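You operate a simulated robot arm through the tools that you are given. There is no shell and no other tool.

You run a simulated two-armed robot. Do the job below in one go: nothing can be reset, and whatever is moved stays where it is left.

Task
Wind the pedal spring to 40 N and try the pedal once.
Fine: free the lock knob to wind, and lock it again before you press the pedal.

Only the result counts: the job must be done as asked and must still hold three seconds after the hand-in. Knocking over, shifting, dropping, spilling or breaking anything else fails it.

Robot
Two 6-joint arms with fingered hands on one trunk that stands fixed in place. Base frame: the origin is at the foot of the trunk, x ahead of it, y to its left, z up. Readings come in m, degrees, newtons and seconds.
The left shoulder is at [0.07, 0.191, 1.027], the right one opposite. Each reaches about 0.983 m from its shoulder. Payload 4.7 kg a hand.
Tool frame (each hand has its own): the origin (TCP) lies between the finger pads and is the grasp point; the fingertips stand 0.036 m ahead of it; z points along the fingers, y is the line along which they close. The gripper opens to 0.12 m; its body begins 0.042 m behind the TCP. The gripper is a hand of 5 fingers: y runs from the thumb to the fingers, the wrist lies at [-0.018, -0.113, -0.198] in the tool frame.
Orientation is that of the tool frame in the base frame, as a unit quaternion [x, y, z, w]. With the fingers straight down and the wrist toward the robot, the tool's x, y and z point along [0, 1, 0], [1, 0, 0] and [0, 0, -1] of the base frame.

Tools
- The arms move only by the tool apply_moves. It takes "left_moves", "right_moves" or both (then of equal length, played together; a hand with none holds still); each is one flat list of numbers, 6 for each row, row after row: the shift along the base's x, y, z in m, then the turn, a rotation vector about the base's x, y, z in rad. In form: [dx, dy, dz, rx, ry, rz, dx, dy, dz, rx, ry, rz, ...]. A call has 1 to 20 rows; each row is the pose to reach, as a shift and turn from the pose commanded when the call began. A row lasts 0.2 s, in which the tool goes at most 0.05 m and 8.6 degrees; a call with a longer step from one row to the next is refused whole. Where a pose cannot be reached the arm comes as near as it can. A force on the tool above 80 N (or 10 N above the force at the start of the call, whichever is more), or a blocked arm, ends the call early, and 0.2 s more pass. In this call time passes only in rows, and 0.2 s behind the last. It gives the time, the measured TCP pose, the force on the tool (base axes), the opening and the grip force at its end, in the units of the frame above (readings bear some noise), with the torque about the TCP (base axes, N m) and any sound that the robot's microphone picked up, and new pictures: "views" is both (left out), scene, wrist or none (wrist: the cameras of the hands that moved).
- Cameras (640 x 400 px; columns grow to the right, rows downward): "scene" is now at [0.1335, -0.0399, 1.2931]; the picture's right is [-0.43, -0.90, -0.00], its down [-0.18, 0.09, -0.98] and it looks along [0.88, -0.42, -0.20] (base axes); focal length 329 px, centre (320, 200). "left" rides on the left gripper at [-0.073, -0.091, -0.143] in its tool frame; the picture's right is [-0.80, -0.28, 0.53], its down [0.53, -0.73, 0.42] and it looks along [0.27, 0.62, 0.74] (tool axes); focal length 234 px, centre (320, 200). "right" rides on the right gripper at [0.072, -0.091, -0.143] in its tool frame; the picture's right is [-0.80, 0.28, -0.53], its down [-0.53, -0.73, 0.42] and it looks along [-0.27, 0.62, 0.74] (tool axes); focal length 234 px, centre (320, 200). There is no depth. A picture from a camera that has moved, and an enlarged one, comes with that camera's place and axes in the base frame and with its lens.
- raise_lower(by): slides the trunk up (or, below 0, down) by that many m; the arms and the scene camera ride with it, the base frame stays. It gives what a move gives, with no picture.
- move_fingers(index, middle, ring, little, thumb_bend, thumb_turn, hand): sets how far each is bent, from 0 (flat) to 1 (curled in); at 0.3 the hand is open as for a grip, at 0.7 the pads meet at the TCP. One left out holds its place. A second passes; each finger stops where it meets its share of the squeeze, and holds until it gets a number again. It is the only way to open and close the hand. It gives what a move gives, with no picture; readings hold the bend of each and the force on index, middle, ring, little, thumb and palm. thumb_turn goes from beside the hand (0) to across from the fingers (1), as for a grip.
- pan_tilt(pan, tilt): turns the head with the scene camera to pan (to the left, within 86 degrees either way) and tilt (down, from -29 to 69), counted from straight ahead of the robot. It gives what a move gives, and a new picture of the scene camera.
- enlarge(camera, box): a new picture of the part [left, top, right, bottom] of that camera's present view, enlarged. The clock stands still meanwhile.
- close_job(): hands the job in; it is judged then, once.

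Nothing tells you positions but the pictures and the camera data. Unless the task says otherwise, let go and move clear before handing in.

The tools are called by a JSON object that holds its "fn" and its "kwargs". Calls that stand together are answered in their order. apply_moves: Moves the arms, as the interface text tells. Its arguments: {"type":"object","properties":{"left_moves":{"type":"array","items":{"type":"number"}},"right_moves":{"type":"array","items":{"type":"number"}},"views":{"type":"string","enum":["both","scene","wrist","none"]}},"required":[]} The other tools are called the same way: raise_lower (by) moves the trunk up or down; move_fingers (index, middle, ring, little, thumb_bend, thumb_turn, hand) moves the fingers one by one; pan_tilt (pan, tilt) turns the head that bears the scene camera; enlarge (camera, box) takes an enlarged picture of a part of a camera's view; close_job () hands the job in.

At the start:

```text
time_s: 0.0
left_tool_pos: [0.7186, -0.0715, 1.2771]
left_tcp_rot: [0.707, 0.707, 0.0, 0.0]
left_wrist_force: [-0.3, -1.0, 0.6]
left_wrist_torque: [-0.01, 0.03, 0.0]
left_gripper_width: 0.1196
left_gripper_force: 0.1
left_shape: jaw
left_bend: [0.3, 0.3, 0.3, 0.3, 0.3, 0.98]
left_finger forces: [0.1, 0.0, 0.0, 0.1, 0.0, 0.1]
right_tool_pos: [0.4195, -0.5967, 1.2434]
right_tcp_rot: [0.707, 0.707, 0.0, 0.001]
right_wrist_force: [0.4, -0.1, -0.5]
right_wrist_torque: [0.0, 0.02, 0.01]
right_gripper_width: 0.1198
right_gripper_force: 0.0
right_shape: jaw
right_bend: [0.3, 0.3, 0.3, 0.3, 0.3, 0.98]
right_finger forces: [0.0, 0.2, 0.0, 0.1, 0.1, 0.1]
trunk travel left (down, up): [-0.504, 0.436]
head pan, tilt (commanded): [-25.5, 11.7]
```

scene: 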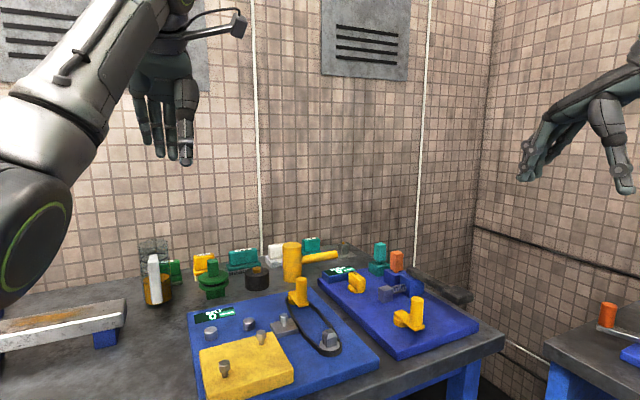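
right: 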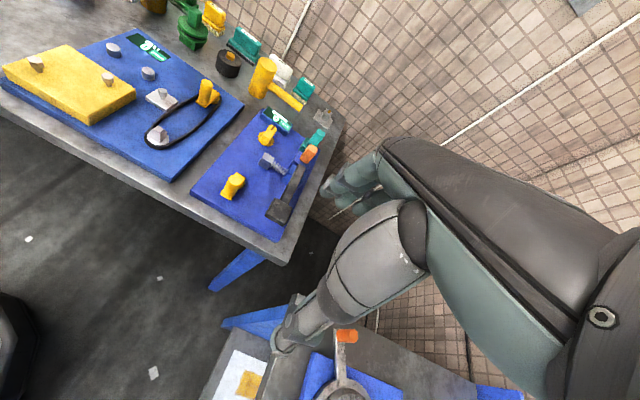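
left: 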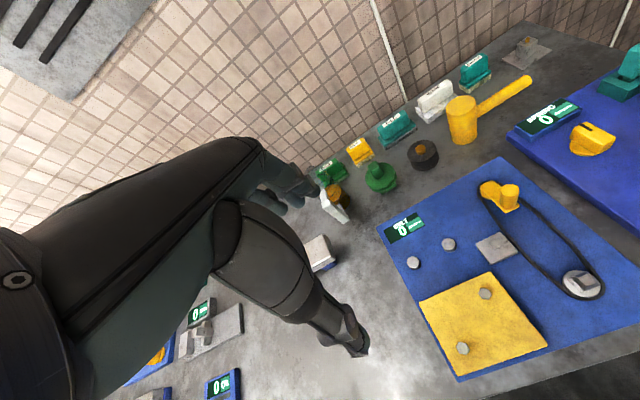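

I see a bench with several blue stations: a belt drive board, one with yellow knobs that may be a pedal or clamp, and more to the left and right. I'll look closer and pan around to find the pedal, its spring winder and the lock knob.

{"fn": "enlarge", "kwargs": {"camera": "scene", "box": [300, 220, 500, 370]}}

{"fn": "enlarge", "kwargs": {"camera": "right", "box": [180, 80, 360, 250]}}

{"fn": "enlarge", "kwargs": {"camera": "left", "box": [120, 230, 380, 400]}}

```text
2.67 times, centred on (400, 295) of scene
camera zoom: at [0.1335, -0.0399, 1.2931], right [-0.43, -0.9, 0.0], down [-0.18, 0.09, -0.98], along [0.88, -0.42, -0.2], focal length 878 px, centre (107, -53)
```

zoom: 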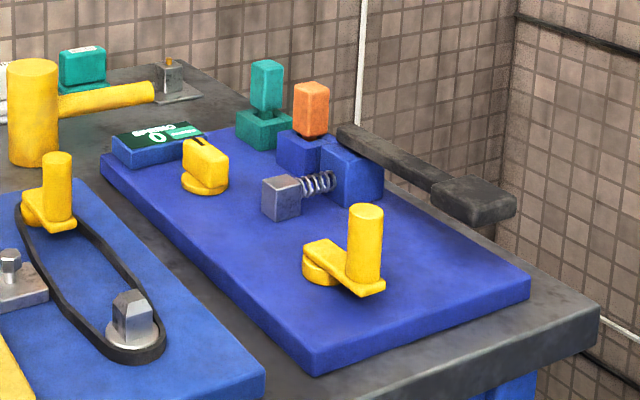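

```text
2.35 times, centred on (270, 165) of right
camera zoom: at [0.3287, -0.5237, 1.386], right [0.28, -0.8, 0.53], down [-0.73, -0.53, -0.42], along [0.62, -0.27, -0.74], focal length 551 px, centre (438, 282)
```

zoom: 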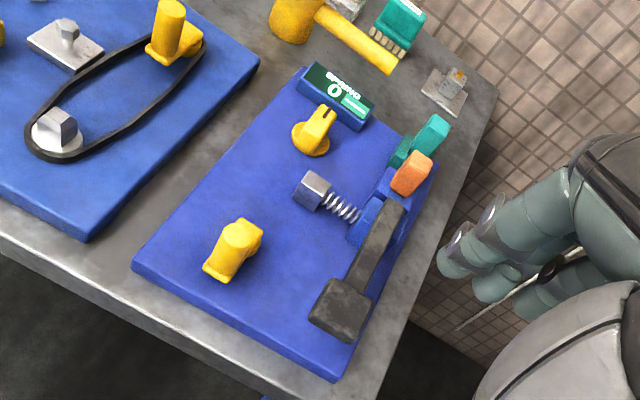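

```text
2.35 times, centred on (250, 315) of left
camera zoom: at [0.6274, -0.1452, 1.4209], right [-0.28, -0.8, -0.53], down [-0.73, 0.53, -0.42], along [0.62, 0.27, -0.74], focal length 551 px, centre (485, -71)
```

zoom: 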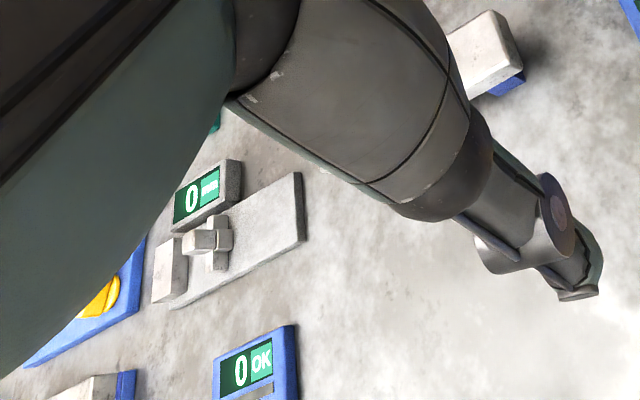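

The pedal station is the right-hand blue board: display "0", yellow lock knob at the back, a spring block, a yellow crank in front, a black pedal on the right, and teal and orange parts at the back. I'll turn the head toward it and look closer.

{"fn": "pan_tilt", "kwargs": {"pan": -38, "tilt": 28}}

```text
time_s: 0.8
left_tool_pos: [0.7189, -0.0717, 1.2779]
left_tcp_rot: [0.707, 0.707, 0.0, -0.001]
left_wrist_force: [-0.1, -0.9, 0.5]
left_wrist_torque: [-0.02, 0.02, -0.01]
left_gripper_width: 0.1194
left_gripper_force: 0.1
left_shape: jaw
left_bend: [0.3, 0.3, 0.3, 0.3, 0.3, 0.98]
left_finger forces: [0.1, 0.0, 0.0, 0.0, 0.0, 0.0]
right_tool_pos: [0.4197, -0.5964, 1.243]
right_tcp_rot: [0.708, 0.706, 0.0, 0.001]
right_wrist_force: [-0.2, 0.5, 0.3]
right_wrist_torque: [-0.02, 0.06, -0.01]
right_gripper_width: 0.1195
right_gripper_force: 0.0
right_shape: jaw
right_bend: [0.3, 0.3, 0.3, 0.3, 0.3, 0.98]
right_finger forces: [0.1, 0.0, 0.1, 0.0, 0.0, 0.0]
trunk travel left (down, up): [-0.504, 0.436]
head pan, tilt (commanded): [-38.0, 28.0]
camera scene: at [0.1213, -0.0559, 1.2667], right [-0.61, -0.79, 0.0], down [-0.37, 0.29, -0.88], along [0.7, -0.54, -0.47], focal length 329 px, centre (320, 200)
```

scene: 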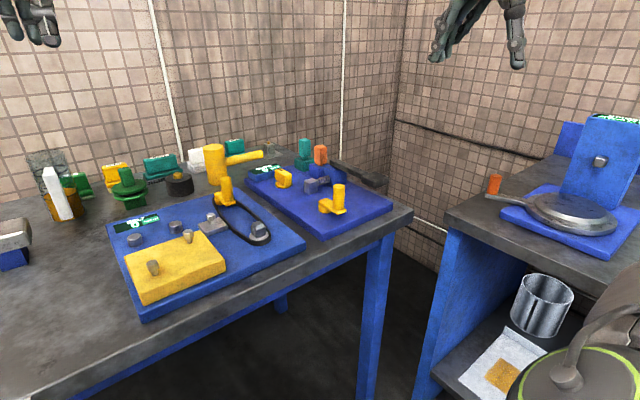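

{"fn": "enlarge", "kwargs": {"camera": "scene", "box": [230, 125, 410, 240]}}

{"fn": "enlarge", "kwargs": {"camera": "scene", "box": [240, 140, 350, 210]}}

{"fn": "enlarge", "kwargs": {"camera": "left", "box": [440, 60, 640, 260]}}

```text
3.48 times, centred on (320, 182) of scene
camera zoom: at [0.1213, -0.0559, 1.2667], right [-0.61, -0.79, 0.0], down [-0.37, 0.29, -0.88], along [0.7, -0.54, -0.47], focal length 1146 px, centre (320, 261)
```

zoom: 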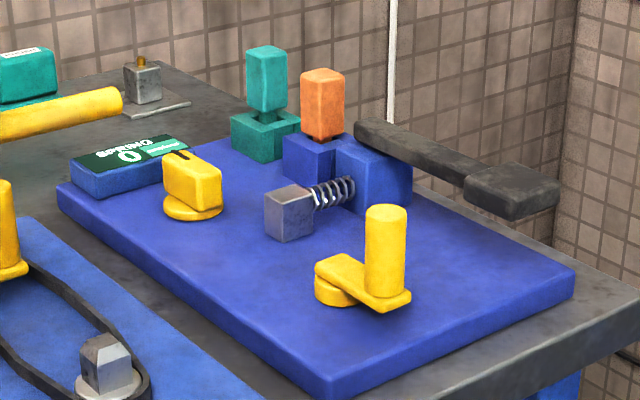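

```text
5.71 times, centred on (295, 175) of scene
camera zoom: at [0.1213, -0.0559, 1.2667], right [-0.61, -0.79, 0.0], down [-0.37, 0.29, -0.88], along [0.7, -0.54, -0.47], focal length 1882 px, centre (463, 343)
```

zoom: 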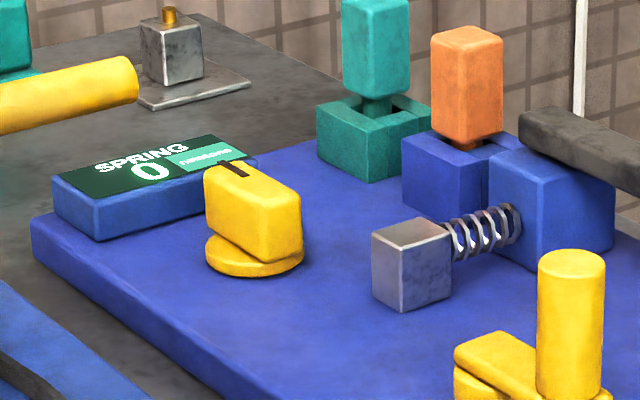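

```text
2.00 times, centred on (540, 160) of left
camera zoom: at [0.6274, -0.1452, 1.4208], right [-0.28, -0.8, -0.53], down [-0.73, 0.53, -0.42], along [0.62, 0.27, -0.74], focal length 468 px, centre (-120, 280)
```

zoom: 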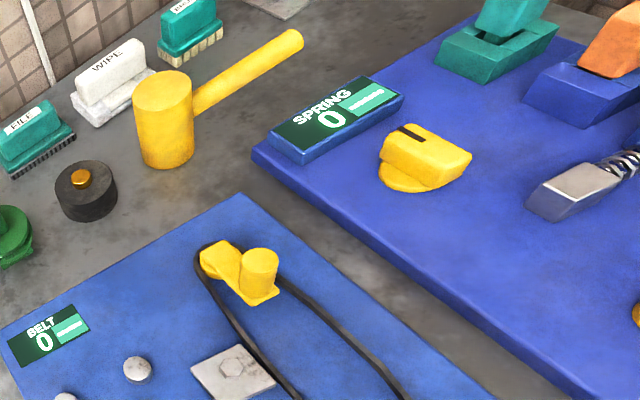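

The station is at roughly x 0.6–0.95, y −0.45 to −0.75, with the board top near z 0.86. I'll move the right hand closer, staying high, to get a better wrist view and triangulate.

{"fn": "apply_moves", "kwargs": {"right_moves": [0.02, 0.03, -0.02, 0, 0, 0, 0.04, 0.06, -0.04, 0, 0, 0, 0.06, 0.09, -0.06, 0, 0, 0, 0.07, 0.11, -0.08, 0, 0, 0], "views": "wrist"}}

```text
time_s: 1.8
left_tool_pos: [0.7199, -0.0707, 1.2768]
left_tcp_rot: [0.706, 0.708, 0.0, 0.001]
left_wrist_force: [0.2, -0.6, 0.6]
left_wrist_torque: [0.01, 0.03, 0.02]
left_gripper_width: 0.1198
left_gripper_force: 0.2
left_shape: jaw
left_bend: [0.3, 0.3, 0.3, 0.3, 0.3, 0.98]
left_finger forces: [0.0, 0.1, 0.0, 0.0, 0.0, 0.0]
right_tool_pos: [0.4923, -0.4875, 1.1628]
right_tcp_rot: [0.707, 0.707, 0.0, 0.0]
right_wrist_force: [0.1, -0.3, -0.5]
right_wrist_torque: [0.01, -0.01, -0.02]
right_gripper_width: 0.1195
right_gripper_force: 0.0
right_shape: jaw
right_bend: [0.3, 0.3, 0.3, 0.3, 0.3, 0.98]
right_finger forces: [0.0, 0.0, 0.0, 0.1, 0.0, 0.0]
trunk travel left (down, up): [-0.504, 0.436]
head pan, tilt (commanded): [-38.0, 28.0]
camera right: at [0.4011, -0.4148, 1.3048], right [0.28, -0.8, 0.53], down [-0.73, -0.53, -0.42], along [0.62, -0.27, -0.74], focal length 234 px, centre (320, 200)
```

right: 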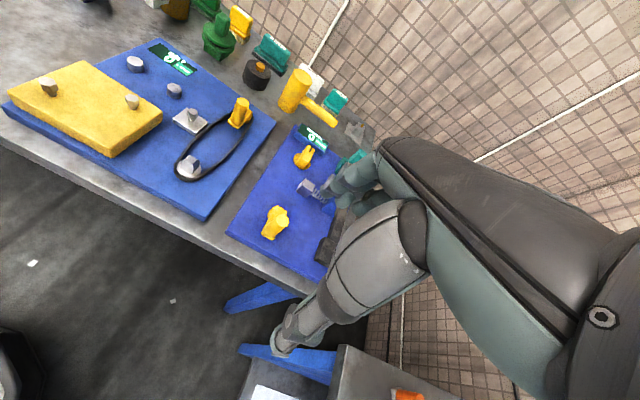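

The wrist view now covers the board, though the fingers hide part of it. I'll zoom in to get precise positions.

{"fn": "enlarge", "kwargs": {"camera": "right", "box": [220, 110, 380, 290]}}

{"fn": "enlarge", "kwargs": {"camera": "scene", "box": [240, 120, 400, 220]}}

```text
2.22 times, centred on (300, 200) of right
camera zoom: at [0.4011, -0.4148, 1.3048], right [0.28, -0.8, 0.53], down [-0.73, -0.53, -0.42], along [0.62, -0.27, -0.74], focal length 520 px, centre (364, 200)
```

zoom: 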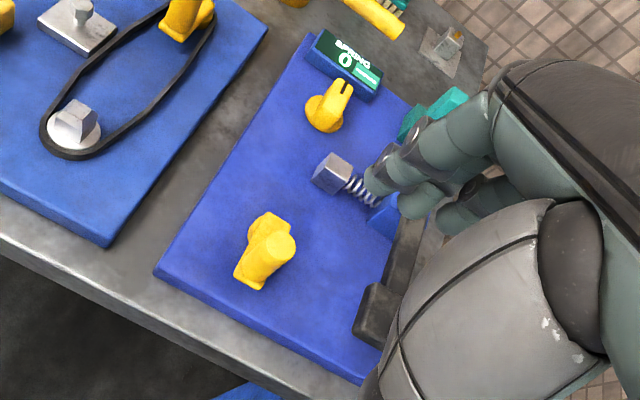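

```text
4.00 times, centred on (320, 170) of scene
camera zoom: at [0.1218, -0.0556, 1.2666], right [-0.62, -0.79, 0.0], down [-0.37, 0.29, -0.88], along [0.7, -0.54, -0.47], focal length 1318 px, centre (320, 320)
```

zoom: 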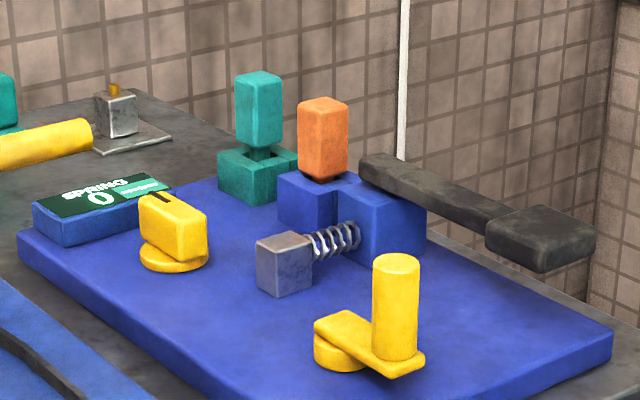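

The geometry agrees across cameras: crank hub ≈ [0.656, −0.486], peg top ≈ [0.614, −0.494, 0.95], yellow knob ≈ [0.836, −0.485, 0.905], pedal pad ≈ [0.61, −0.605, 0.94]. I'll zoom in on the knob, the teal and orange parts, and the display.

{"fn": "enlarge", "kwargs": {"camera": "scene", "box": [244, 155, 300, 190]}}

{"fn": "enlarge", "kwargs": {"camera": "scene", "box": [288, 132, 352, 172]}}

{"fn": "enlarge", "kwargs": {"camera": "right", "box": [285, 120, 349, 160]}}

{"fn": "enlarge", "kwargs": {"camera": "left", "box": [560, 20, 640, 170]}}

```text
11.43 times, centred on (272, 172) of scene
camera zoom: at [0.1218, -0.0556, 1.2666], right [-0.62, -0.79, 0.0], down [-0.37, 0.29, -0.88], along [0.7, -0.54, -0.47], focal length 3765 px, centre (869, 514)
```

zoom: 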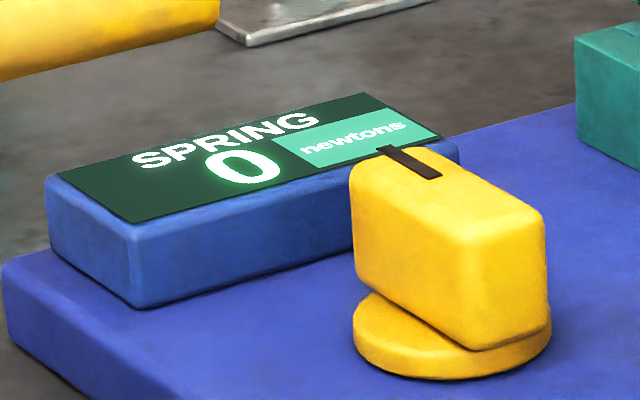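

```text
10.00 times, centred on (320, 152) of scene
camera zoom: at [0.1218, -0.0556, 1.2666], right [-0.62, -0.79, 0.0], down [-0.37, 0.29, -0.88], along [0.7, -0.54, -0.47], focal length 3294 px, centre (320, 680)
```

zoom: 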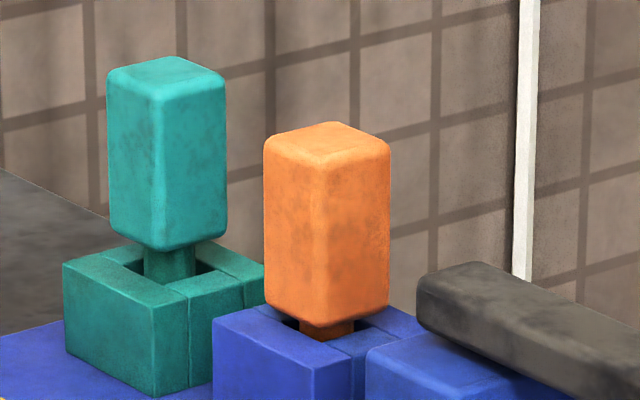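

```text
10.00 times, centred on (317, 140) of right
camera zoom: at [0.4011, -0.4148, 1.3048], right [0.28, -0.8, 0.53], down [-0.73, -0.53, -0.42], along [0.62, -0.27, -0.74], focal length 2342 px, centre (350, 800)
```

zoom: 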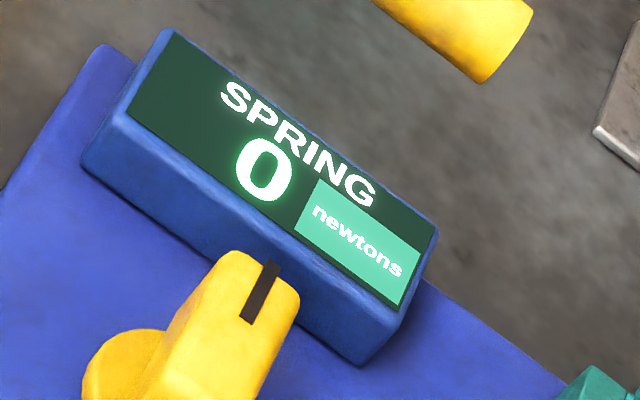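

```text
2.67 times, centred on (600, 95) of left
camera zoom: at [0.628, -0.1447, 1.4207], right [-0.28, -0.8, -0.53], down [-0.73, 0.53, -0.42], along [0.62, 0.27, -0.74], focal length 624 px, centre (-427, 480)
```

zoom: 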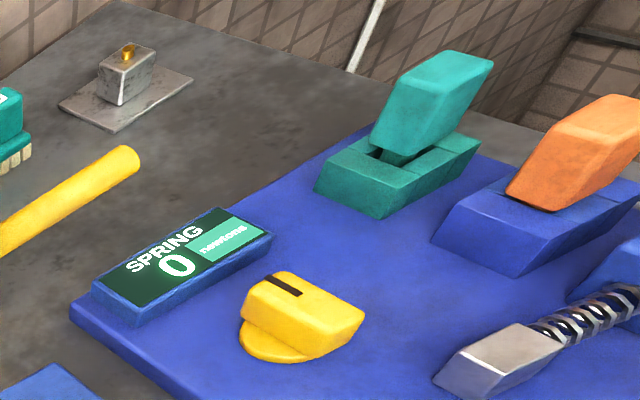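

The yellow knob with the black mark is the lock knob, with its bar along x and the mark toward +x. Orange and teal handles stand behind it, so I'll bring the right hand above the knob, turn it −90° about z, and check that the arm can reach that pose.

{"fn": "apply_moves", "kwargs": {"right_moves": [0.028, 0.0, -0.006, 0, 0, -0.131, 0.057, 0.0, -0.012, 0, 0, -0.262, 0.085, 0.0, -0.018, 0, 0, -0.393, 0.114, 0.0, -0.024, 0, 0, -0.524, 0.143, 0.0, -0.03, 0, 0, -0.655, 0.171, 0.0, -0.036, 0, 0, -0.785, 0.2, 0.0, -0.042, 0, 0, -0.916, 0.228, 0.0, -0.048, 0, 0, -1.047, 0.257, 0.0, -0.054, 0, 0, -1.178, 0.285, 0.0, -0.06, 0, 0, -1.309, 0.314, 0.0, -0.066, 0, 0, -1.44, 0.343, 0.0, -0.073, 0, 0, -1.571], "views": "both"}}

```text
time_s: 4.4
left_tool_pos: [0.7204, -0.072, 1.2771]
left_tcp_rot: [0.707, 0.707, 0.001, 0.0]
left_wrist_force: [0.2, 0.9, -0.4]
left_wrist_torque: [0.0, -0.03, 0.0]
left_gripper_width: 0.1196
left_gripper_force: 0.1
left_shape: jaw
left_bend: [0.3, 0.3, 0.3, 0.3, 0.3, 0.98]
left_finger forces: [0.0, 0.1, 0.0, 0.1, 0.1, 0.0]
right_tool_pos: [0.5206, -0.6679, 1.0584]
right_tcp_rot: [1.0, 0.002, 0.006, -0.003]
right_wrist_force: [0.4, 0.5, -0.2]
right_wrist_torque: [-0.01, -0.01, 0.0]
right_gripper_width: 0.12
right_gripper_force: 0.1
right_shape: jaw
right_bend: [0.3, 0.3, 0.3, 0.3, 0.3, 0.98]
right_finger forces: [0.0, 0.0, 0.1, 0.1, 0.1, 0.0]
right hand out of reach, approached as far as the arm can: row 2, 3, 4, 5, 6, 7, 8, 9, 10, 11, 12
trunk travel left (down, up): [-0.504, 0.436]
head pan, tilt (commanded): [-38.0, 28.0]
camera scene: at [0.1214, -0.0561, 1.2666], right [-0.62, -0.79, 0.0], down [-0.37, 0.29, -0.88], along [0.7, -0.54, -0.47], focal length 329 px, centre (320, 200)
camera right: at [0.5919, -0.5766, 1.2023], right [-0.81, -0.29, 0.52], down [-0.53, 0.73, -0.43], along [-0.26, -0.62, -0.74], focal length 234 px, centre (320, 200)
```

scene: 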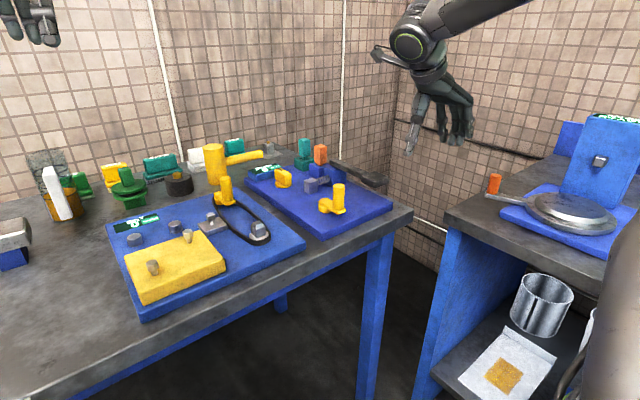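
right: 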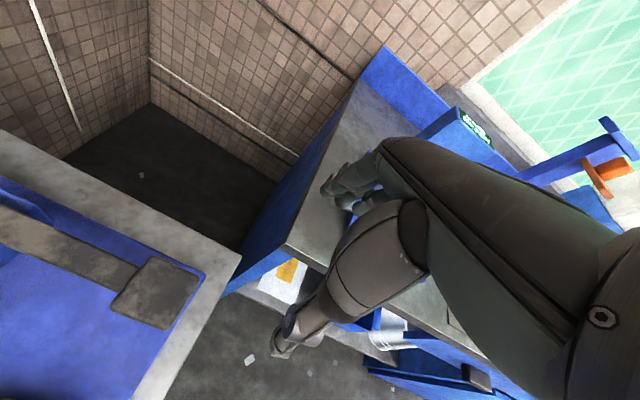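

At −90° the arm couldn't reach the knob and stopped short at [0.52, −0.67, 1.06]. I'll back that turn out in small steps, checking where the commanded pose now is.

{"fn": "apply_moves", "kwargs": {"right_moves": [0.0, 0.0, 0.02, 0, 0, 0.13, 0.0, 0.0, 0.04, 0, 0, 0.26, 0.0, 0.0, 0.05, 0, 0, 0.39], "views": "none"}}

```text
time_s: 5.2
left_tool_pos: [0.7188, -0.0722, 1.2786]
left_tcp_rot: [0.706, 0.708, 0.0, -0.001]
left_wrist_force: [-0.8, 0.6, 0.1]
left_wrist_torque: [0.02, -0.06, 0.03]
left_gripper_width: 0.1195
left_gripper_force: 0.0
left_shape: jaw
left_bend: [0.3, 0.3, 0.3, 0.3, 0.3, 0.98]
left_finger forces: [0.0, 0.0, 0.0, 0.0, 0.1, 0.0]
right_tool_pos: [0.5119, -0.6663, 1.0987]
right_tcp_rot: [0.981, 0.194, 0.0, -0.002]
right_wrist_force: [-0.8, 0.7, -0.2]
right_wrist_torque: [0.01, 0.0, 0.02]
right_gripper_width: 0.1198
right_gripper_force: 0.1
right_shape: jaw
right_bend: [0.3, 0.3, 0.3, 0.3, 0.3, 0.98]
right_finger forces: [0.1, 0.0, 0.0, 0.1, 0.0, 0.0]
trunk travel left (down, up): [-0.504, 0.436]
head pan, tilt (commanded): [-38.0, 28.0]
```

The commanded pose follows the pose actually reached. Now I'll rotate back to the neutral yaw and move toward [0.50, −0.49].

{"fn": "apply_moves", "kwargs": {"right_moves": [0, 0.0, 0.0, 0, 0, 0.131, 0, 0.02, 0.0, 0, 0, 0.262, 0, 0.04, 0.0, 0, 0, 0.393, 0, 0.06, 0, 0, 0, 0.524, 0, 0.08, 0, 0, 0, 0.655, 0, 0.1, 0, 0, 0, 0.785, 0, 0.12, 0, 0, 0, 0.916, 0, 0.14, 0, 0, 0, 1.047, 0, 0.16, 0, 0, 0, 1.178], "views": "none"}}

```text
time_s: 7.2
left_tool_pos: [0.7188, -0.0712, 1.278]
left_tcp_rot: [0.707, 0.707, 0.0, 0.0]
left_wrist_force: [-0.1, -0.8, -0.2]
left_wrist_torque: [-0.02, 0.0, -0.02]
left_gripper_width: 0.1194
left_gripper_force: 0.1
left_shape: jaw
left_bend: [0.3, 0.3, 0.3, 0.3, 0.3, 0.98]
left_finger forces: [0.0, 0.1, 0.0, 0.1, 0.1, 0.0]
right_tool_pos: [0.5091, -0.5061, 1.0942]
right_tcp_rot: [0.707, 0.707, -0.001, 0.001]
right_wrist_force: [-0.5, -0.2, -0.1]
right_wrist_torque: [-0.01, 0.0, 0.0]
right_gripper_width: 0.1198
right_gripper_force: 0.1
right_shape: jaw
right_bend: [0.3, 0.3, 0.3, 0.3, 0.3, 0.98]
right_finger forces: [0.0, 0.0, 0.0, 0.1, 0.1, 0.0]
trunk travel left (down, up): [-0.504, 0.436]
head pan, tilt (commanded): [-38.0, 28.0]
```

Back at neutral yaw at [0.51, −0.506, 1.094]. Next I'll test how far forward I can reach over the knob with the hand at neutral yaw and high.

{"fn": "apply_moves", "kwargs": {"right_moves": [0.04, 0.005, 0, 0, 0, 0, 0.08, 0.01, 0, 0, 0, 0, 0.12, 0.015, 0, 0, 0, 0, 0.16, 0.02, 0, 0, 0, 0, 0.2, 0.02, 0, 0, 0, 0, 0.24, 0.02, 0, 0, 0, 0, 0.28, 0.02, 0, 0, 0, 0], "views": "wrist"}}

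```text
time_s: 8.8
left_tool_pos: [0.7192, -0.0726, 1.2764]
left_tcp_rot: [0.707, 0.707, 0.0, 0.0]
left_wrist_force: [0.2, -0.5, -0.6]
left_wrist_torque: [0.02, 0.03, -0.02]
left_gripper_width: 0.1194
left_gripper_force: 0.1
left_shape: jaw
left_bend: [0.3, 0.3, 0.3, 0.3, 0.3, 0.98]
left_finger forces: [0.1, 0.0, 0.1, 0.0, 0.0, 0.0]
right_tool_pos: [0.6204, -0.5543, 1.072]
right_tcp_rot: [0.708, 0.707, 0.0, 0.0]
right_wrist_force: [0.2, 0.6, 0.3]
right_wrist_torque: [0.03, 0.01, 0.0]
right_gripper_width: 0.1198
right_gripper_force: 0.0
right_shape: jaw
right_bend: [0.3, 0.3, 0.3, 0.3, 0.3, 0.98]
right_finger forces: [0.0, 0.1, 0.0, 0.0, 0.0, 0.0]
right hand out of reach, approached as far as the arm can: row 3, 4, 5, 6, 7
trunk travel left (down, up): [-0.504, 0.436]
head pan, tilt (commanded): [-38.0, 28.0]
camera right: at [0.5297, -0.4812, 1.2137], right [0.28, -0.8, 0.52], down [-0.73, -0.53, -0.43], along [0.62, -0.27, -0.74], focal length 234 px, centre (320, 200)
```

right: 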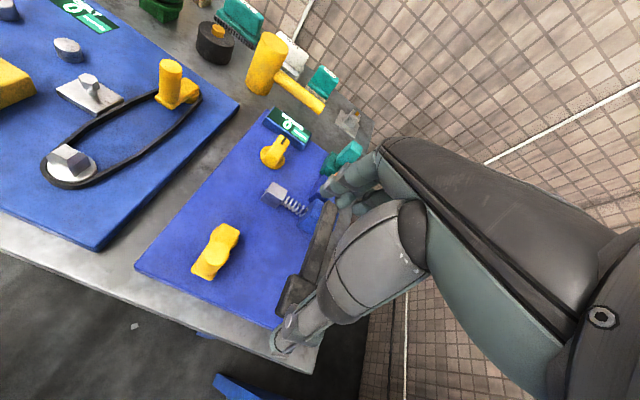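

At this height the wrist joints limit reach to about x 0.62 with fingers straight down. Raising the trunk should let the forearm come down onto the board, so I'll raise it 0.2 m and retest.

{"fn": "raise_lower", "kwargs": {"by": 0.2}}

```text
time_s: 11.0
left_tool_pos: [0.7187, -0.0718, 1.4769]
left_tcp_rot: [0.707, 0.707, 0.0, 0.0]
left_wrist_force: [0.7, -0.6, -0.5]
left_wrist_torque: [0.0, -0.01, -0.02]
left_gripper_width: 0.1199
left_gripper_force: 0.1
left_shape: jaw
left_bend: [0.3, 0.3, 0.3, 0.3, 0.3, 0.98]
left_finger forces: [0.0, 0.0, 0.1, 0.0, 0.0, 0.1]
right_tool_pos: [0.6198, -0.554, 1.2713]
right_tcp_rot: [0.708, 0.706, 0.001, 0.001]
right_wrist_force: [0.2, -1.2, 1.0]
right_wrist_torque: [0.0, -0.02, -0.02]
right_gripper_width: 0.1199
right_gripper_force: 0.0
right_shape: jaw
right_bend: [0.3, 0.3, 0.3, 0.3, 0.3, 0.98]
right_finger forces: [0.0, 0.0, 0.1, 0.1, 0.0, 0.1]
trunk travel left (down, up): [-0.704, 0.236]
head pan, tilt (commanded): [-38.0, 28.0]
```

Trunk raised. Now I'll move down to about z 1.08 and forward toward the knob.

{"fn": "apply_moves", "kwargs": {"right_moves": [0, 0.01, -0.04, 0, 0, 0, 0, 0.02, -0.08, 0, 0, 0, 0, 0.03, -0.12, 0, 0, 0, 0, 0.04, -0.16, 0, 0, 0, 0.03, 0.05, -0.19, 0, 0, 0, 0.07, 0.06, -0.19, 0, 0, 0, 0.11, 0.065, -0.19, 0, 0, 0, 0.15, 0.065, -0.19, 0, 0, 0, 0.19, 0.065, -0.19, 0, 0, 0, 0.216, 0.068, -0.19, 0, 0, 0], "views": "both"}}

```text
time_s: 13.2
left_tool_pos: [0.7185, -0.0724, 1.4781]
left_tcp_rot: [0.707, 0.708, 0.001, 0.001]
left_wrist_force: [-0.4, 0.1, 0.2]
left_wrist_torque: [0.01, -0.02, -0.02]
left_gripper_width: 0.1197
left_gripper_force: 0.1
left_shape: jaw
left_bend: [0.3, 0.3, 0.3, 0.3, 0.3, 0.98]
left_finger forces: [0.0, 0.0, 0.0, 0.0, 0.0, 0.0]
right_tool_pos: [0.6154, -0.5482, 1.1273]
right_tcp_rot: [0.708, 0.706, 0.001, 0.001]
right_wrist_force: [0.0, 0.2, 0.5]
right_wrist_torque: [0.04, 0.01, 0.02]
right_gripper_width: 0.1198
right_gripper_force: 0.2
right_shape: jaw
right_bend: [0.3, 0.3, 0.3, 0.3, 0.3, 0.98]
right_finger forces: [0.0, 0.1, 0.0, 0.0, 0.0, 0.0]
right hand out of reach, approached as far as the arm can: row 2, 3, 4, 5, 6, 7, 8, 9, 10
trunk travel left (down, up): [-0.704, 0.236]
head pan, tilt (commanded): [-38.0, 28.0]
camera scene: at [0.1215, -0.056, 1.4666], right [-0.62, -0.79, 0.0], down [-0.37, 0.29, -0.88], along [0.7, -0.54, -0.47], focal length 329 px, centre (320, 200)
camera right: at [0.5237, -0.4752, 1.27], right [0.28, -0.8, 0.53], down [-0.73, -0.53, -0.43], along [0.62, -0.27, -0.74], focal length 234 px, centre (320, 200)
```

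scene: 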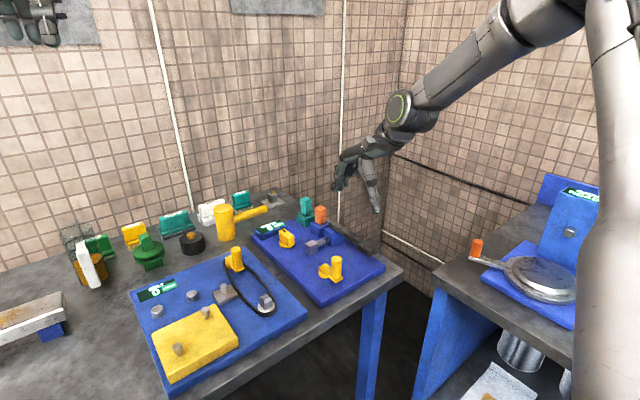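
right: 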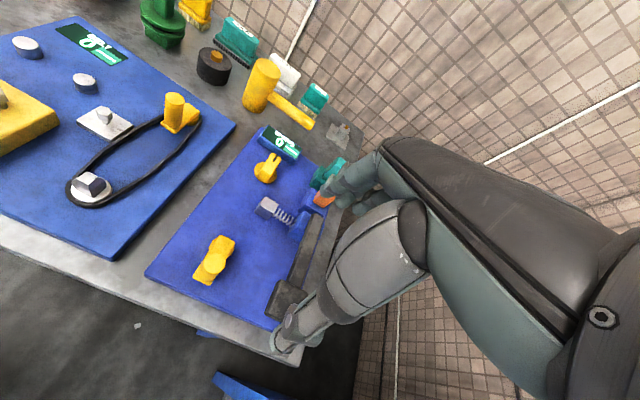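

The arm stops near x 0.615 again with the elbow high, so some joint limit is holding it. I'll turn the head to look at the right arm's configuration.

{"fn": "pan_tilt", "kwargs": {"pan": -62, "tilt": 10}}

```text
time_s: 14.0
left_tool_pos: [0.7196, -0.0709, 1.4777]
left_tcp_rot: [0.706, 0.708, 0.0, 0.0]
left_wrist_force: [0.5, -0.9, 0.6]
left_wrist_torque: [0.02, 0.03, -0.02]
left_gripper_width: 0.1197
left_gripper_force: 0.1
left_shape: jaw
left_bend: [0.3, 0.3, 0.3, 0.3, 0.3, 0.98]
left_finger forces: [0.0, 0.1, 0.0, 0.1, 0.0, 0.1]
right_tool_pos: [0.6144, -0.5478, 1.1278]
right_tcp_rot: [0.708, 0.707, 0.001, 0.001]
right_wrist_force: [0.5, -0.9, -0.5]
right_wrist_torque: [-0.01, 0.0, 0.01]
right_gripper_width: 0.1198
right_gripper_force: 0.0
right_shape: jaw
right_bend: [0.3, 0.3, 0.3, 0.3, 0.3, 0.98]
right_finger forces: [0.1, 0.0, 0.0, 0.0, 0.0, 0.0]
trunk travel left (down, up): [-0.704, 0.236]
head pan, tilt (commanded): [-62.0, 10.0]
camera scene: at [0.0932, -0.0818, 1.4958], right [-0.88, -0.47, 0.0], down [-0.08, 0.15, -0.98], along [0.46, -0.87, -0.17], focal length 329 px, centre (320, 200)
```

scene: 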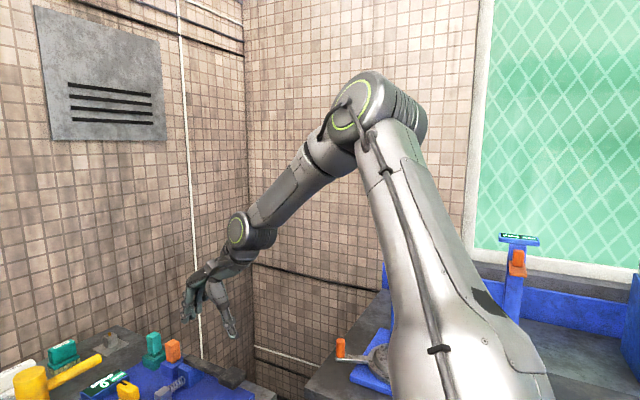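

The elbow sits up and out to the right, so an inward yaw (positive about z) should suit this arm better. I'll rotate the hand +45° here, then try moving forward.

{"fn": "apply_moves", "kwargs": {"right_moves": [0, 0.0, 0, 0, 0, 0.131, 0, 0.01, 0, 0, 0, 0.262, 0, 0.02, 0, 0, 0, 0.393, 0, 0.03, 0, 0, 0, 0.524, 0.0, 0.04, 0, 0, 0, 0.655, 0.0, 0.05, 0, 0, 0, 0.785, 0.04, 0.06, 0, 0, 0, 0.785, 0.08, 0.06, 0, 0, 0, 0.785, 0.12, 0.06, 0, 0, 0, 0.785, 0.16, 0.06, 0, 0, 0, 0.785, 0.2, 0.06, 0, 0, 0, 0.785], "views": "scene"}}

```text
time_s: 16.4
left_tool_pos: [0.7188, -0.0716, 1.4769]
left_tcp_rot: [0.707, 0.707, 0.001, 0.0]
left_wrist_force: [-0.9, -0.9, -0.2]
left_wrist_torque: [0.01, -0.03, -0.03]
left_gripper_width: 0.1197
left_gripper_force: 0.1
left_shape: jaw
left_bend: [0.3, 0.3, 0.3, 0.3, 0.3, 0.98]
left_finger forces: [0.1, 0.0, 0.1, 0.1, 0.1, 0.0]
right_tool_pos: [0.5165, -0.5048, 1.1527]
right_tcp_rot: [0.384, 0.923, 0.0, 0.0]
right_wrist_force: [-0.1, -0.3, 0.3]
right_wrist_torque: [0.02, -0.02, -0.01]
right_gripper_width: 0.1199
right_gripper_force: 0.0
right_shape: jaw
right_bend: [0.3, 0.3, 0.3, 0.3, 0.3, 0.98]
right_finger forces: [0.0, 0.0, 0.0, 0.1, 0.0, 0.0]
right hand out of reach, approached as far as the arm can: row 1, 2, 3, 4, 5, 6, 7, 8, 9, 10, 11
trunk travel left (down, up): [-0.704, 0.236]
head pan, tilt (commanded): [-62.0, 10.0]
camera scene: at [0.0932, -0.0825, 1.4958], right [-0.88, -0.47, 0.0], down [-0.08, 0.15, -0.98], along [0.46, -0.87, -0.17], focal length 329 px, centre (320, 200)
```

scene: 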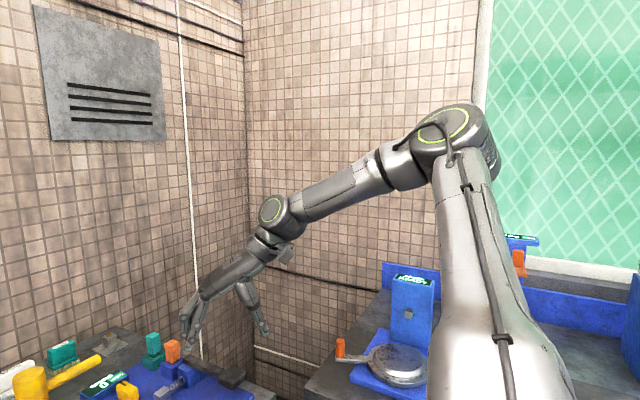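

Positive yaw reaches even less, so a wrist pitch limit is the likely cause. I'll return to neutral yaw and then tilt the fingers forward, in line with the forearm, to gain reach.

{"fn": "apply_moves", "kwargs": {"right_moves": [0, 0.0, 0, 0, 0, -0.131, 0, 0.0, 0, 0, 0, -0.262, 0, 0.0, 0, 0, 0, -0.393, 0, 0.0, 0, 0, 0, -0.524, 0.0, 0.0, 0, 0, 0, -0.655, 0.0, 0.0, 0, 0, 0, -0.789], "views": "none"}}

{"fn": "apply_moves", "kwargs": {"right_moves": [0.0, 0, 0, 0, -0.13, 0, 0.02, 0, 0, 0, -0.26, 0, 0.06, 0, 0, 0, -0.39, 0, 0.1, 0, 0, 0, -0.52, 0, 0.14, 0.0, 0, 0, -0.65, 0, 0.18, 0.0, 0, 0, -0.65, 0, 0.22, 0.0, 0, 0, -0.65, 0, 0.26, 0.0, 0, 0, -0.65, 0, 0.3, 0.0, 0, 0, -0.65, 0], "views": "both"}}

```text
time_s: 17.8
left_tool_pos: [0.7174, -0.0708, 1.4774]
left_tcp_rot: [0.706, 0.708, 0.001, 0.0]
left_wrist_force: [0.8, 0.7, 0.2]
left_wrist_torque: [0.0, 0.02, 0.03]
left_gripper_width: 0.1196
left_gripper_force: 0.1
left_shape: jaw
left_bend: [0.3, 0.3, 0.3, 0.3, 0.3, 0.98]
left_finger forces: [0.0, 0.1, 0.0, 0.0, 0.1, 0.1]
right_tool_pos: [0.518, -0.4998, 1.1584]
right_tcp_rot: [0.709, 0.705, 0.0, 0.002]
right_wrist_force: [-0.1, 0.3, 0.1]
right_wrist_torque: [-0.02, -0.03, -0.01]
right_gripper_width: 0.1199
right_gripper_force: 0.1
right_shape: jaw
right_bend: [0.3, 0.3, 0.3, 0.3, 0.3, 0.98]
right_finger forces: [0.0, 0.0, 0.0, 0.1, 0.0, 0.0]
trunk travel left (down, up): [-0.704, 0.236]
head pan, tilt (commanded): [-62.0, 10.0]
```

```text
time_s: 19.8
left_tool_pos: [0.717, -0.0716, 1.478]
left_tcp_rot: [0.707, 0.707, 0.0, 0.0]
left_wrist_force: [0.0, 0.4, 0.5]
left_wrist_torque: [0.0, -0.01, 0.0]
left_gripper_width: 0.1197
left_gripper_force: 0.1
left_shape: jaw
left_bend: [0.3, 0.3, 0.3, 0.3, 0.3, 0.98]
left_finger forces: [0.1, 0.1, 0.0, 0.1, 0.0, 0.1]
right_tool_pos: [0.6625, -0.5057, 1.1725]
right_tcp_rot: [0.672, 0.667, 0.226, 0.227]
right_wrist_force: [-0.5, -0.2, 0.1]
right_wrist_torque: [-0.02, -0.01, -0.02]
right_gripper_width: 0.12
right_gripper_force: 0.2
right_shape: jaw
right_bend: [0.3, 0.3, 0.3, 0.3, 0.3, 0.98]
right_finger forces: [0.1, 0.0, 0.0, 0.0, 0.0, 0.0]
right hand out of reach, approached as far as the arm can: row 1, 2, 6, 7, 8, 9
trunk travel left (down, up): [-0.704, 0.236]
head pan, tilt (commanded): [-62.0, 10.0]
camera scene: at [0.0926, -0.0819, 1.4959], right [-0.88, -0.47, 0.0], down [-0.08, 0.15, -0.98], along [0.46, -0.87, -0.17], focal length 329 px, centre (320, 200)
camera right: at [0.5034, -0.4323, 1.2301], right [-0.1, -0.8, 0.59], down [-0.33, -0.53, -0.78], along [0.94, -0.27, -0.21], focal length 234 px, centre (320, 200)
```

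scene: 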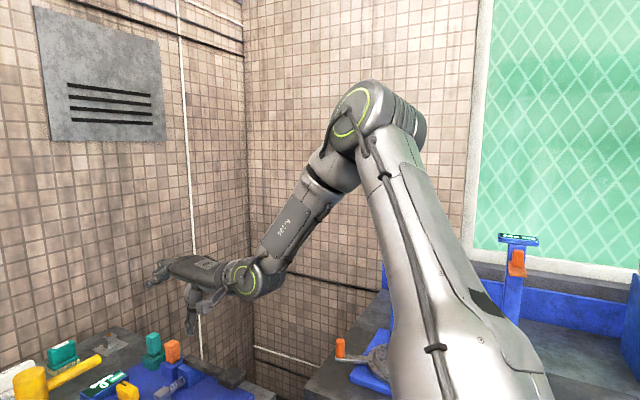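
right: 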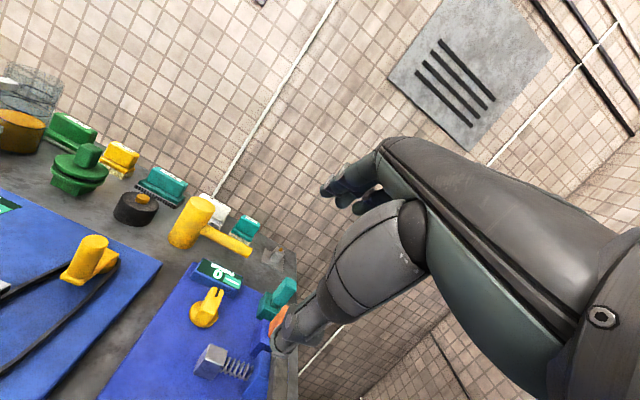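

The commanded pose is being limited at a nearly constant arm direction, about −41° from the shoulder. I'll look at the left arm's posture to compare, since it reaches across the body.

{"fn": "pan_tilt", "kwargs": {"pan": 30, "tilt": 5}}

```text
time_s: 21.5
left_tool_pos: [0.719, -0.0721, 1.4771]
left_tcp_rot: [0.707, 0.708, 0.0, 0.001]
left_wrist_force: [-0.3, 0.6, -0.6]
left_wrist_torque: [0.0, -0.01, 0.01]
left_gripper_width: 0.1195
left_gripper_force: 0.1
left_shape: jaw
left_bend: [0.3, 0.3, 0.3, 0.3, 0.3, 0.98]
left_finger forces: [0.0, 0.1, 0.1, 0.0, 0.0, 0.0]
right_tool_pos: [0.663, -0.5055, 1.1709]
right_tcp_rot: [0.672, 0.668, 0.226, 0.226]
right_wrist_force: [0.1, -0.1, -1.1]
right_wrist_torque: [0.0, 0.0, -0.01]
right_gripper_width: 0.1201
right_gripper_force: 0.0
right_shape: jaw
right_bend: [0.3, 0.3, 0.3, 0.3, 0.3, 0.98]
right_finger forces: [0.0, 0.0, 0.0, 0.0, 0.0, 0.1]
trunk travel left (down, up): [-0.704, 0.236]
head pan, tilt (commanded): [30.0, 5.0]
camera scene: at [0.129, 0.0461, 1.5039], right [0.5, -0.87, 0.0], down [-0.08, -0.04, -1.0], along [0.86, 0.5, -0.09], focal length 329 px, centre (320, 200)
```

scene: 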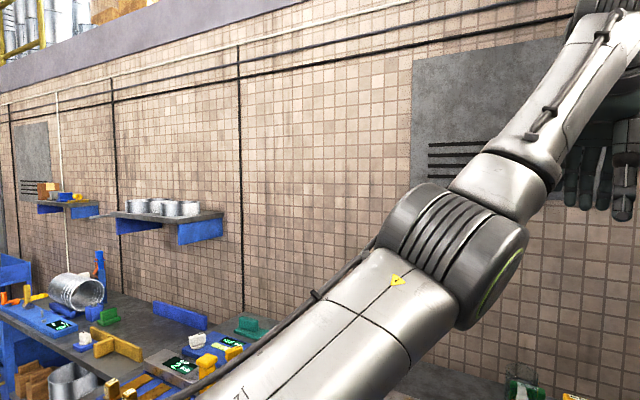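

The left arm is fully stretched inward, so by mirror symmetry the right arm should swing further inward than it has. I'll un-tilt the right hand, bring it back and up, and test a more central pose.

{"fn": "apply_moves", "kwargs": {"right_moves": [-0.02, 0.0, 0.02, 0, 0.13, 0, -0.05, 0, 0.05, 0, 0.26, 0, -0.09, 0, 0.08, 0, 0.39, 0, -0.12, 0, 0.1, 0, 0.52, 0, -0.15, 0.02, 0.12, 0, 0.65, 0, -0.17, 0.05, 0.14, 0, 0.65, 0, -0.18, 0.08, 0.16, 0, 0.65, 0, -0.19, 0.11, 0.18, 0, 0.65, 0, -0.19, 0.14, 0.2, 0, 0.65, 0], "views": "none"}}

{"fn": "pan_tilt", "kwargs": {"pan": -50, "tilt": 10}}

```text
time_s: 23.5
left_tool_pos: [0.7166, -0.0733, 1.4787]
left_tcp_rot: [0.707, 0.707, 0.001, 0.0]
left_wrist_force: [-0.5, -1.0, -1.2]
left_wrist_torque: [0.0, -0.02, -0.01]
left_gripper_width: 0.1197
left_gripper_force: 0.1
left_shape: jaw
left_bend: [0.3, 0.3, 0.3, 0.3, 0.3, 0.98]
left_finger forces: [0.0, 0.0, 0.0, 0.0, 0.0, 0.0]
right_tool_pos: [0.4619, -0.3902, 1.3611]
right_tcp_rot: [0.709, 0.705, 0.002, 0.0]
right_wrist_force: [0.2, 0.7, 0.6]
right_wrist_torque: [0.05, -0.02, -0.04]
right_gripper_width: 0.12
right_gripper_force: 0.1
right_shape: jaw
right_bend: [0.3, 0.3, 0.3, 0.3, 0.3, 0.98]
right_finger forces: [0.0, 0.1, 0.1, 0.0, 0.0, 0.0]
right hand out of reach, approached as far as the arm can: row 9
trunk travel left (down, up): [-0.704, 0.236]
head pan, tilt (commanded): [30.0, 5.0]
```

```text
time_s: 25.0
left_tool_pos: [0.7186, -0.0714, 1.4777]
left_tcp_rot: [0.707, 0.708, 0.0, -0.001]
left_wrist_force: [-0.2, 0.0, 0.0]
left_wrist_torque: [-0.01, 0.02, 0.02]
left_gripper_width: 0.1194
left_gripper_force: 0.0
left_shape: jaw
left_bend: [0.3, 0.3, 0.3, 0.3, 0.3, 0.98]
left_finger forces: [0.0, 0.0, 0.0, 0.0, 0.1, 0.0]
right_tool_pos: [0.4613, -0.3897, 1.3608]
right_tcp_rot: [0.709, 0.705, 0.003, 0.001]
right_wrist_force: [0.3, -0.4, -0.1]
right_wrist_torque: [-0.01, 0.0, -0.03]
right_gripper_width: 0.1199
right_gripper_force: 0.0
right_shape: jaw
right_bend: [0.3, 0.3, 0.3, 0.3, 0.3, 0.98]
right_finger forces: [0.0, 0.1, 0.0, 0.0, 0.1, 0.0]
trunk travel left (down, up): [-0.704, 0.236]
head pan, tilt (commanded): [-50.0, 10.0]
camera scene: at [0.1094, -0.0707, 1.4958], right [-0.77, -0.64, 0.0], down [-0.11, 0.13, -0.98], along [0.63, -0.75, -0.17], focal length 329 px, centre (320, 200)
```

scene: 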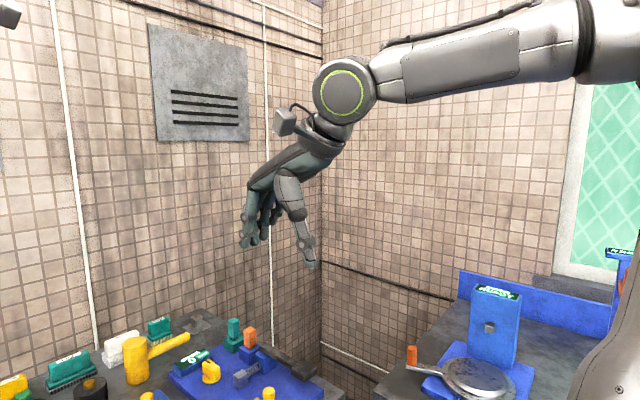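

I want to understand the arm geometry before more trial moves. I'll look further right to see where the elbow is now.

{"fn": "pan_tilt", "kwargs": {"pan": -85, "tilt": 5}}

```text
time_s: 26.1
left_tool_pos: [0.7196, -0.0723, 1.4772]
left_tcp_rot: [0.706, 0.708, 0.001, 0.001]
left_wrist_force: [-0.8, -0.1, -0.5]
left_wrist_torque: [0.01, -0.01, 0.0]
left_gripper_width: 0.1196
left_gripper_force: 0.1
left_shape: jaw
left_bend: [0.3, 0.3, 0.3, 0.3, 0.3, 0.98]
left_finger forces: [0.0, 0.1, 0.0, 0.1, 0.0, 0.1]
right_tool_pos: [0.4624, -0.3903, 1.3616]
right_tcp_rot: [0.709, 0.706, 0.001, 0.0]
right_wrist_force: [-0.1, -0.2, 0.4]
right_wrist_torque: [-0.02, 0.01, 0.03]
right_gripper_width: 0.1201
right_gripper_force: 0.0
right_shape: jaw
right_bend: [0.3, 0.3, 0.3, 0.3, 0.3, 0.98]
right_finger forces: [0.1, 0.0, 0.0, 0.0, 0.0, 0.0]
trunk travel left (down, up): [-0.704, 0.236]
head pan, tilt (commanded): [-85.0, 5.0]
camera scene: at [0.0576, -0.0913, 1.5039], right [-1.0, -0.09, 0.0], down [-0.01, 0.09, -1.0], along [0.09, -0.99, -0.09], focal length 329 px, centre (320, 200)
```

scene: 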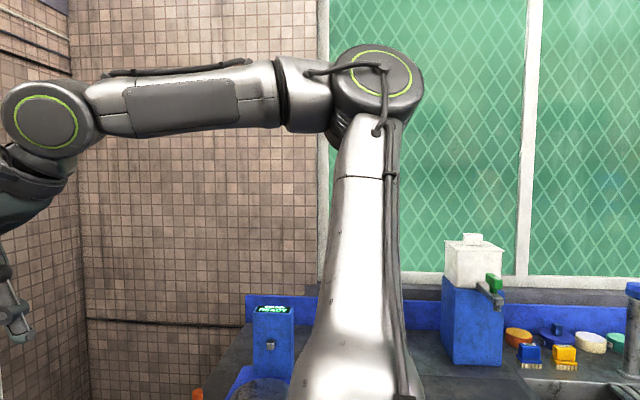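

The elbow ring and forearm suggest a shoulder yaw joint followed by a planar upper arm and forearm. From here I'll test moving straight forward at this height to see which direction is blocked.

{"fn": "apply_moves", "kwargs": {"right_moves": [0.03, 0, 0, 0, 0, 0, 0.06, 0, 0, 0, 0, 0, 0.09, 0, 0, 0, 0, 0, 0.12, 0, 0, 0, 0, 0, 0.15, 0, 0, 0, 0, 0], "views": "none"}}

```text
time_s: 27.2
left_tool_pos: [0.7191, -0.0721, 1.4775]
left_tcp_rot: [0.708, 0.706, 0.0, 0.0]
left_wrist_force: [0.0, -0.5, 0.1]
left_wrist_torque: [0.01, -0.02, 0.0]
left_gripper_width: 0.1194
left_gripper_force: 0.0
left_shape: jaw
left_bend: [0.3, 0.3, 0.3, 0.3, 0.3, 0.98]
left_finger forces: [0.0, 0.1, 0.0, 0.0, 0.1, 0.1]
right_tool_pos: [0.5354, -0.4469, 1.339]
right_tcp_rot: [0.709, 0.705, 0.0, 0.0]
right_wrist_force: [-0.3, -0.6, 0.0]
right_wrist_torque: [-0.01, 0.01, 0.02]
right_gripper_width: 0.12
right_gripper_force: 0.2
right_shape: jaw
right_bend: [0.3, 0.3, 0.3, 0.3, 0.3, 0.98]
right_finger forces: [0.0, 0.1, 0.1, 0.0, 0.0, 0.1]
right hand out of reach, approached as far as the arm can: row 1, 2, 3, 4, 5
trunk travel left (down, up): [-0.704, 0.236]
head pan, tilt (commanded): [-85.0, 5.0]
```

The arm slides along the same boundary, where the wrist cannot swing inward past about −40° yaw at any height tried. I'll try going higher first and then inward and forward, in case the arm passes into a better posture from above.

{"fn": "apply_moves", "kwargs": {"right_moves": [-0.01, 0, 0.04, 0, 0, 0, -0.02, 0, 0.08, 0, 0, 0, -0.02, 0, 0.12, 0, 0, 0, -0.02, 0, 0.16, 0, 0, 0, -0.02, 0, 0.2, 0, 0, 0, -0.02, 0, 0.24, 0, 0, 0, -0.02, 0.04, 0.24, 0, 0, 0, -0.02, 0.08, 0.24, 0, 0, 0, -0.02, 0.12, 0.24, 0, 0, 0, 0.02, 0.13, 0.24, 0, 0, 0, 0.06, 0.13, 0.24, 0, 0, 0], "views": "none"}}

{"fn": "pan_tilt", "kwargs": {"pan": -65, "tilt": -10}}

```text
time_s: 29.6
left_tool_pos: [0.7194, -0.0713, 1.4789]
left_tcp_rot: [0.707, 0.707, -0.001, 0.0]
left_wrist_force: [-0.3, 0.2, -0.3]
left_wrist_torque: [-0.01, -0.01, -0.04]
left_gripper_width: 0.1194
left_gripper_force: 0.1
left_shape: jaw
left_bend: [0.3, 0.3, 0.3, 0.3, 0.3, 0.98]
left_finger forces: [0.0, 0.1, 0.0, 0.0, 0.1, 0.0]
right_tool_pos: [0.4451, -0.4463, 1.4759]
right_tcp_rot: [0.709, 0.705, 0.0, 0.0]
right_wrist_force: [-0.3, 1.0, -0.9]
right_wrist_torque: [0.0, -0.03, 0.01]
right_gripper_width: 0.1201
right_gripper_force: 0.0
right_shape: jaw
right_bend: [0.3, 0.3, 0.3, 0.3, 0.3, 0.98]
right_finger forces: [0.0, 0.0, 0.1, 0.0, 0.0, 0.0]
right hand out of reach, approached as far as the arm can: row 1, 2, 3, 4, 5, 6, 7, 8, 9, 10, 11
trunk travel left (down, up): [-0.704, 0.236]
head pan, tilt (commanded): [-85.0, 5.0]
```

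```text
time_s: 30.5
left_tool_pos: [0.7184, -0.0715, 1.4779]
left_tcp_rot: [0.707, 0.708, 0.0, 0.0]
left_wrist_force: [-0.5, -0.3, 0.3]
left_wrist_torque: [-0.01, -0.01, -0.03]
left_gripper_width: 0.1197
left_gripper_force: 0.0
left_shape: jaw
left_bend: [0.3, 0.3, 0.3, 0.3, 0.3, 0.98]
left_finger forces: [0.0, 0.0, 0.0, 0.0, 0.0, 0.0]
right_tool_pos: [0.4455, -0.4461, 1.477]
right_tcp_rot: [0.709, 0.706, 0.001, 0.001]
right_wrist_force: [-0.6, 0.2, -0.1]
right_wrist_torque: [-0.01, 0.0, -0.02]
right_gripper_width: 0.1202
right_gripper_force: 0.0
right_shape: jaw
right_bend: [0.3, 0.3, 0.3, 0.3, 0.3, 0.98]
right_finger forces: [0.1, 0.0, 0.1, 0.1, 0.0, 0.0]
trunk travel left (down, up): [-0.704, 0.236]
head pan, tilt (commanded): [-65.0, -10.0]
camera scene: at [0.0848, -0.0762, 1.5271], right [-0.91, -0.42, 0.0], down [0.07, -0.16, -0.98], along [0.42, -0.89, 0.17], focal length 329 px, centre (320, 200)
```

scene: 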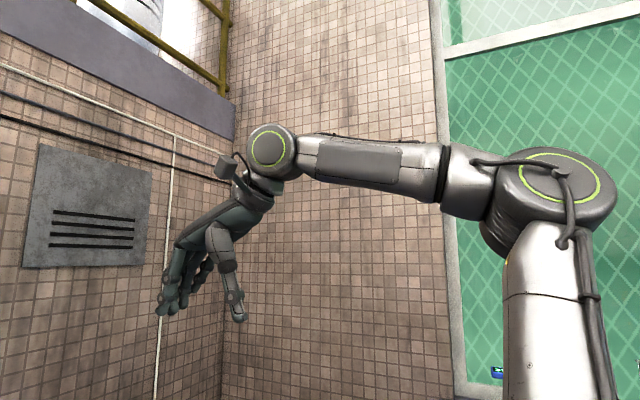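

The elbow is still high and out to the side. I'll test whether hand orientation is what blocks it, by tilting the hand well forward (almost pointing ahead) and then moving inward and forward while staying high.

{"fn": "apply_moves", "kwargs": {"right_moves": [0.02, 0, -0.01, 0, -0.14, 0, 0.04, 0, -0.02, 0, -0.28, 0, 0.06, 0, -0.03, 0, -0.42, 0, 0.08, 0, -0.04, 0, -0.56, 0, 0.1, 0, -0.05, 0, -0.7, 0, 0.12, 0, -0.06, 0, -0.84, 0, 0.14, 0, -0.07, 0, -0.98, 0, 0.16, 0, -0.08, 0, -1.12, 0, 0.18, 0, -0.09, 0, -1.2, 0, 0.2, 0.03, -0.1, 0, -1.2, 0, 0.22, 0.06, -0.11, 0, -1.2, 0, 0.25, 0.08, -0.12, 0, -1.2, 0], "views": "none"}}

```text
time_s: 33.1
left_tool_pos: [0.72, -0.0707, 1.4748]
left_tcp_rot: [0.707, 0.707, -0.001, 0.0]
left_wrist_force: [0.1, 0.4, -0.7]
left_wrist_torque: [0.01, 0.05, -0.04]
left_gripper_width: 0.1198
left_gripper_force: 0.0
left_shape: jaw
left_bend: [0.3, 0.3, 0.3, 0.3, 0.3, 0.98]
left_finger forces: [0.1, 0.0, 0.0, 0.0, 0.0, 0.0]
right_tool_pos: [0.7008, -0.3608, 1.3507]
right_tcp_rot: [0.585, 0.582, 0.401, 0.399]
right_wrist_force: [-0.2, 0.3, -0.7]
right_wrist_torque: [0.0, 0.07, -0.01]
right_gripper_width: 0.1199
right_gripper_force: 0.0
right_shape: jaw
right_bend: [0.3, 0.3, 0.3, 0.3, 0.3, 0.98]
right_finger forces: [0.0, 0.0, 0.1, 0.1, 0.0, 0.0]
right hand out of reach, approached as far as the arm can: row 6
trunk travel left (down, up): [-0.704, 0.236]
head pan, tilt (commanded): [-65.0, -10.0]
```

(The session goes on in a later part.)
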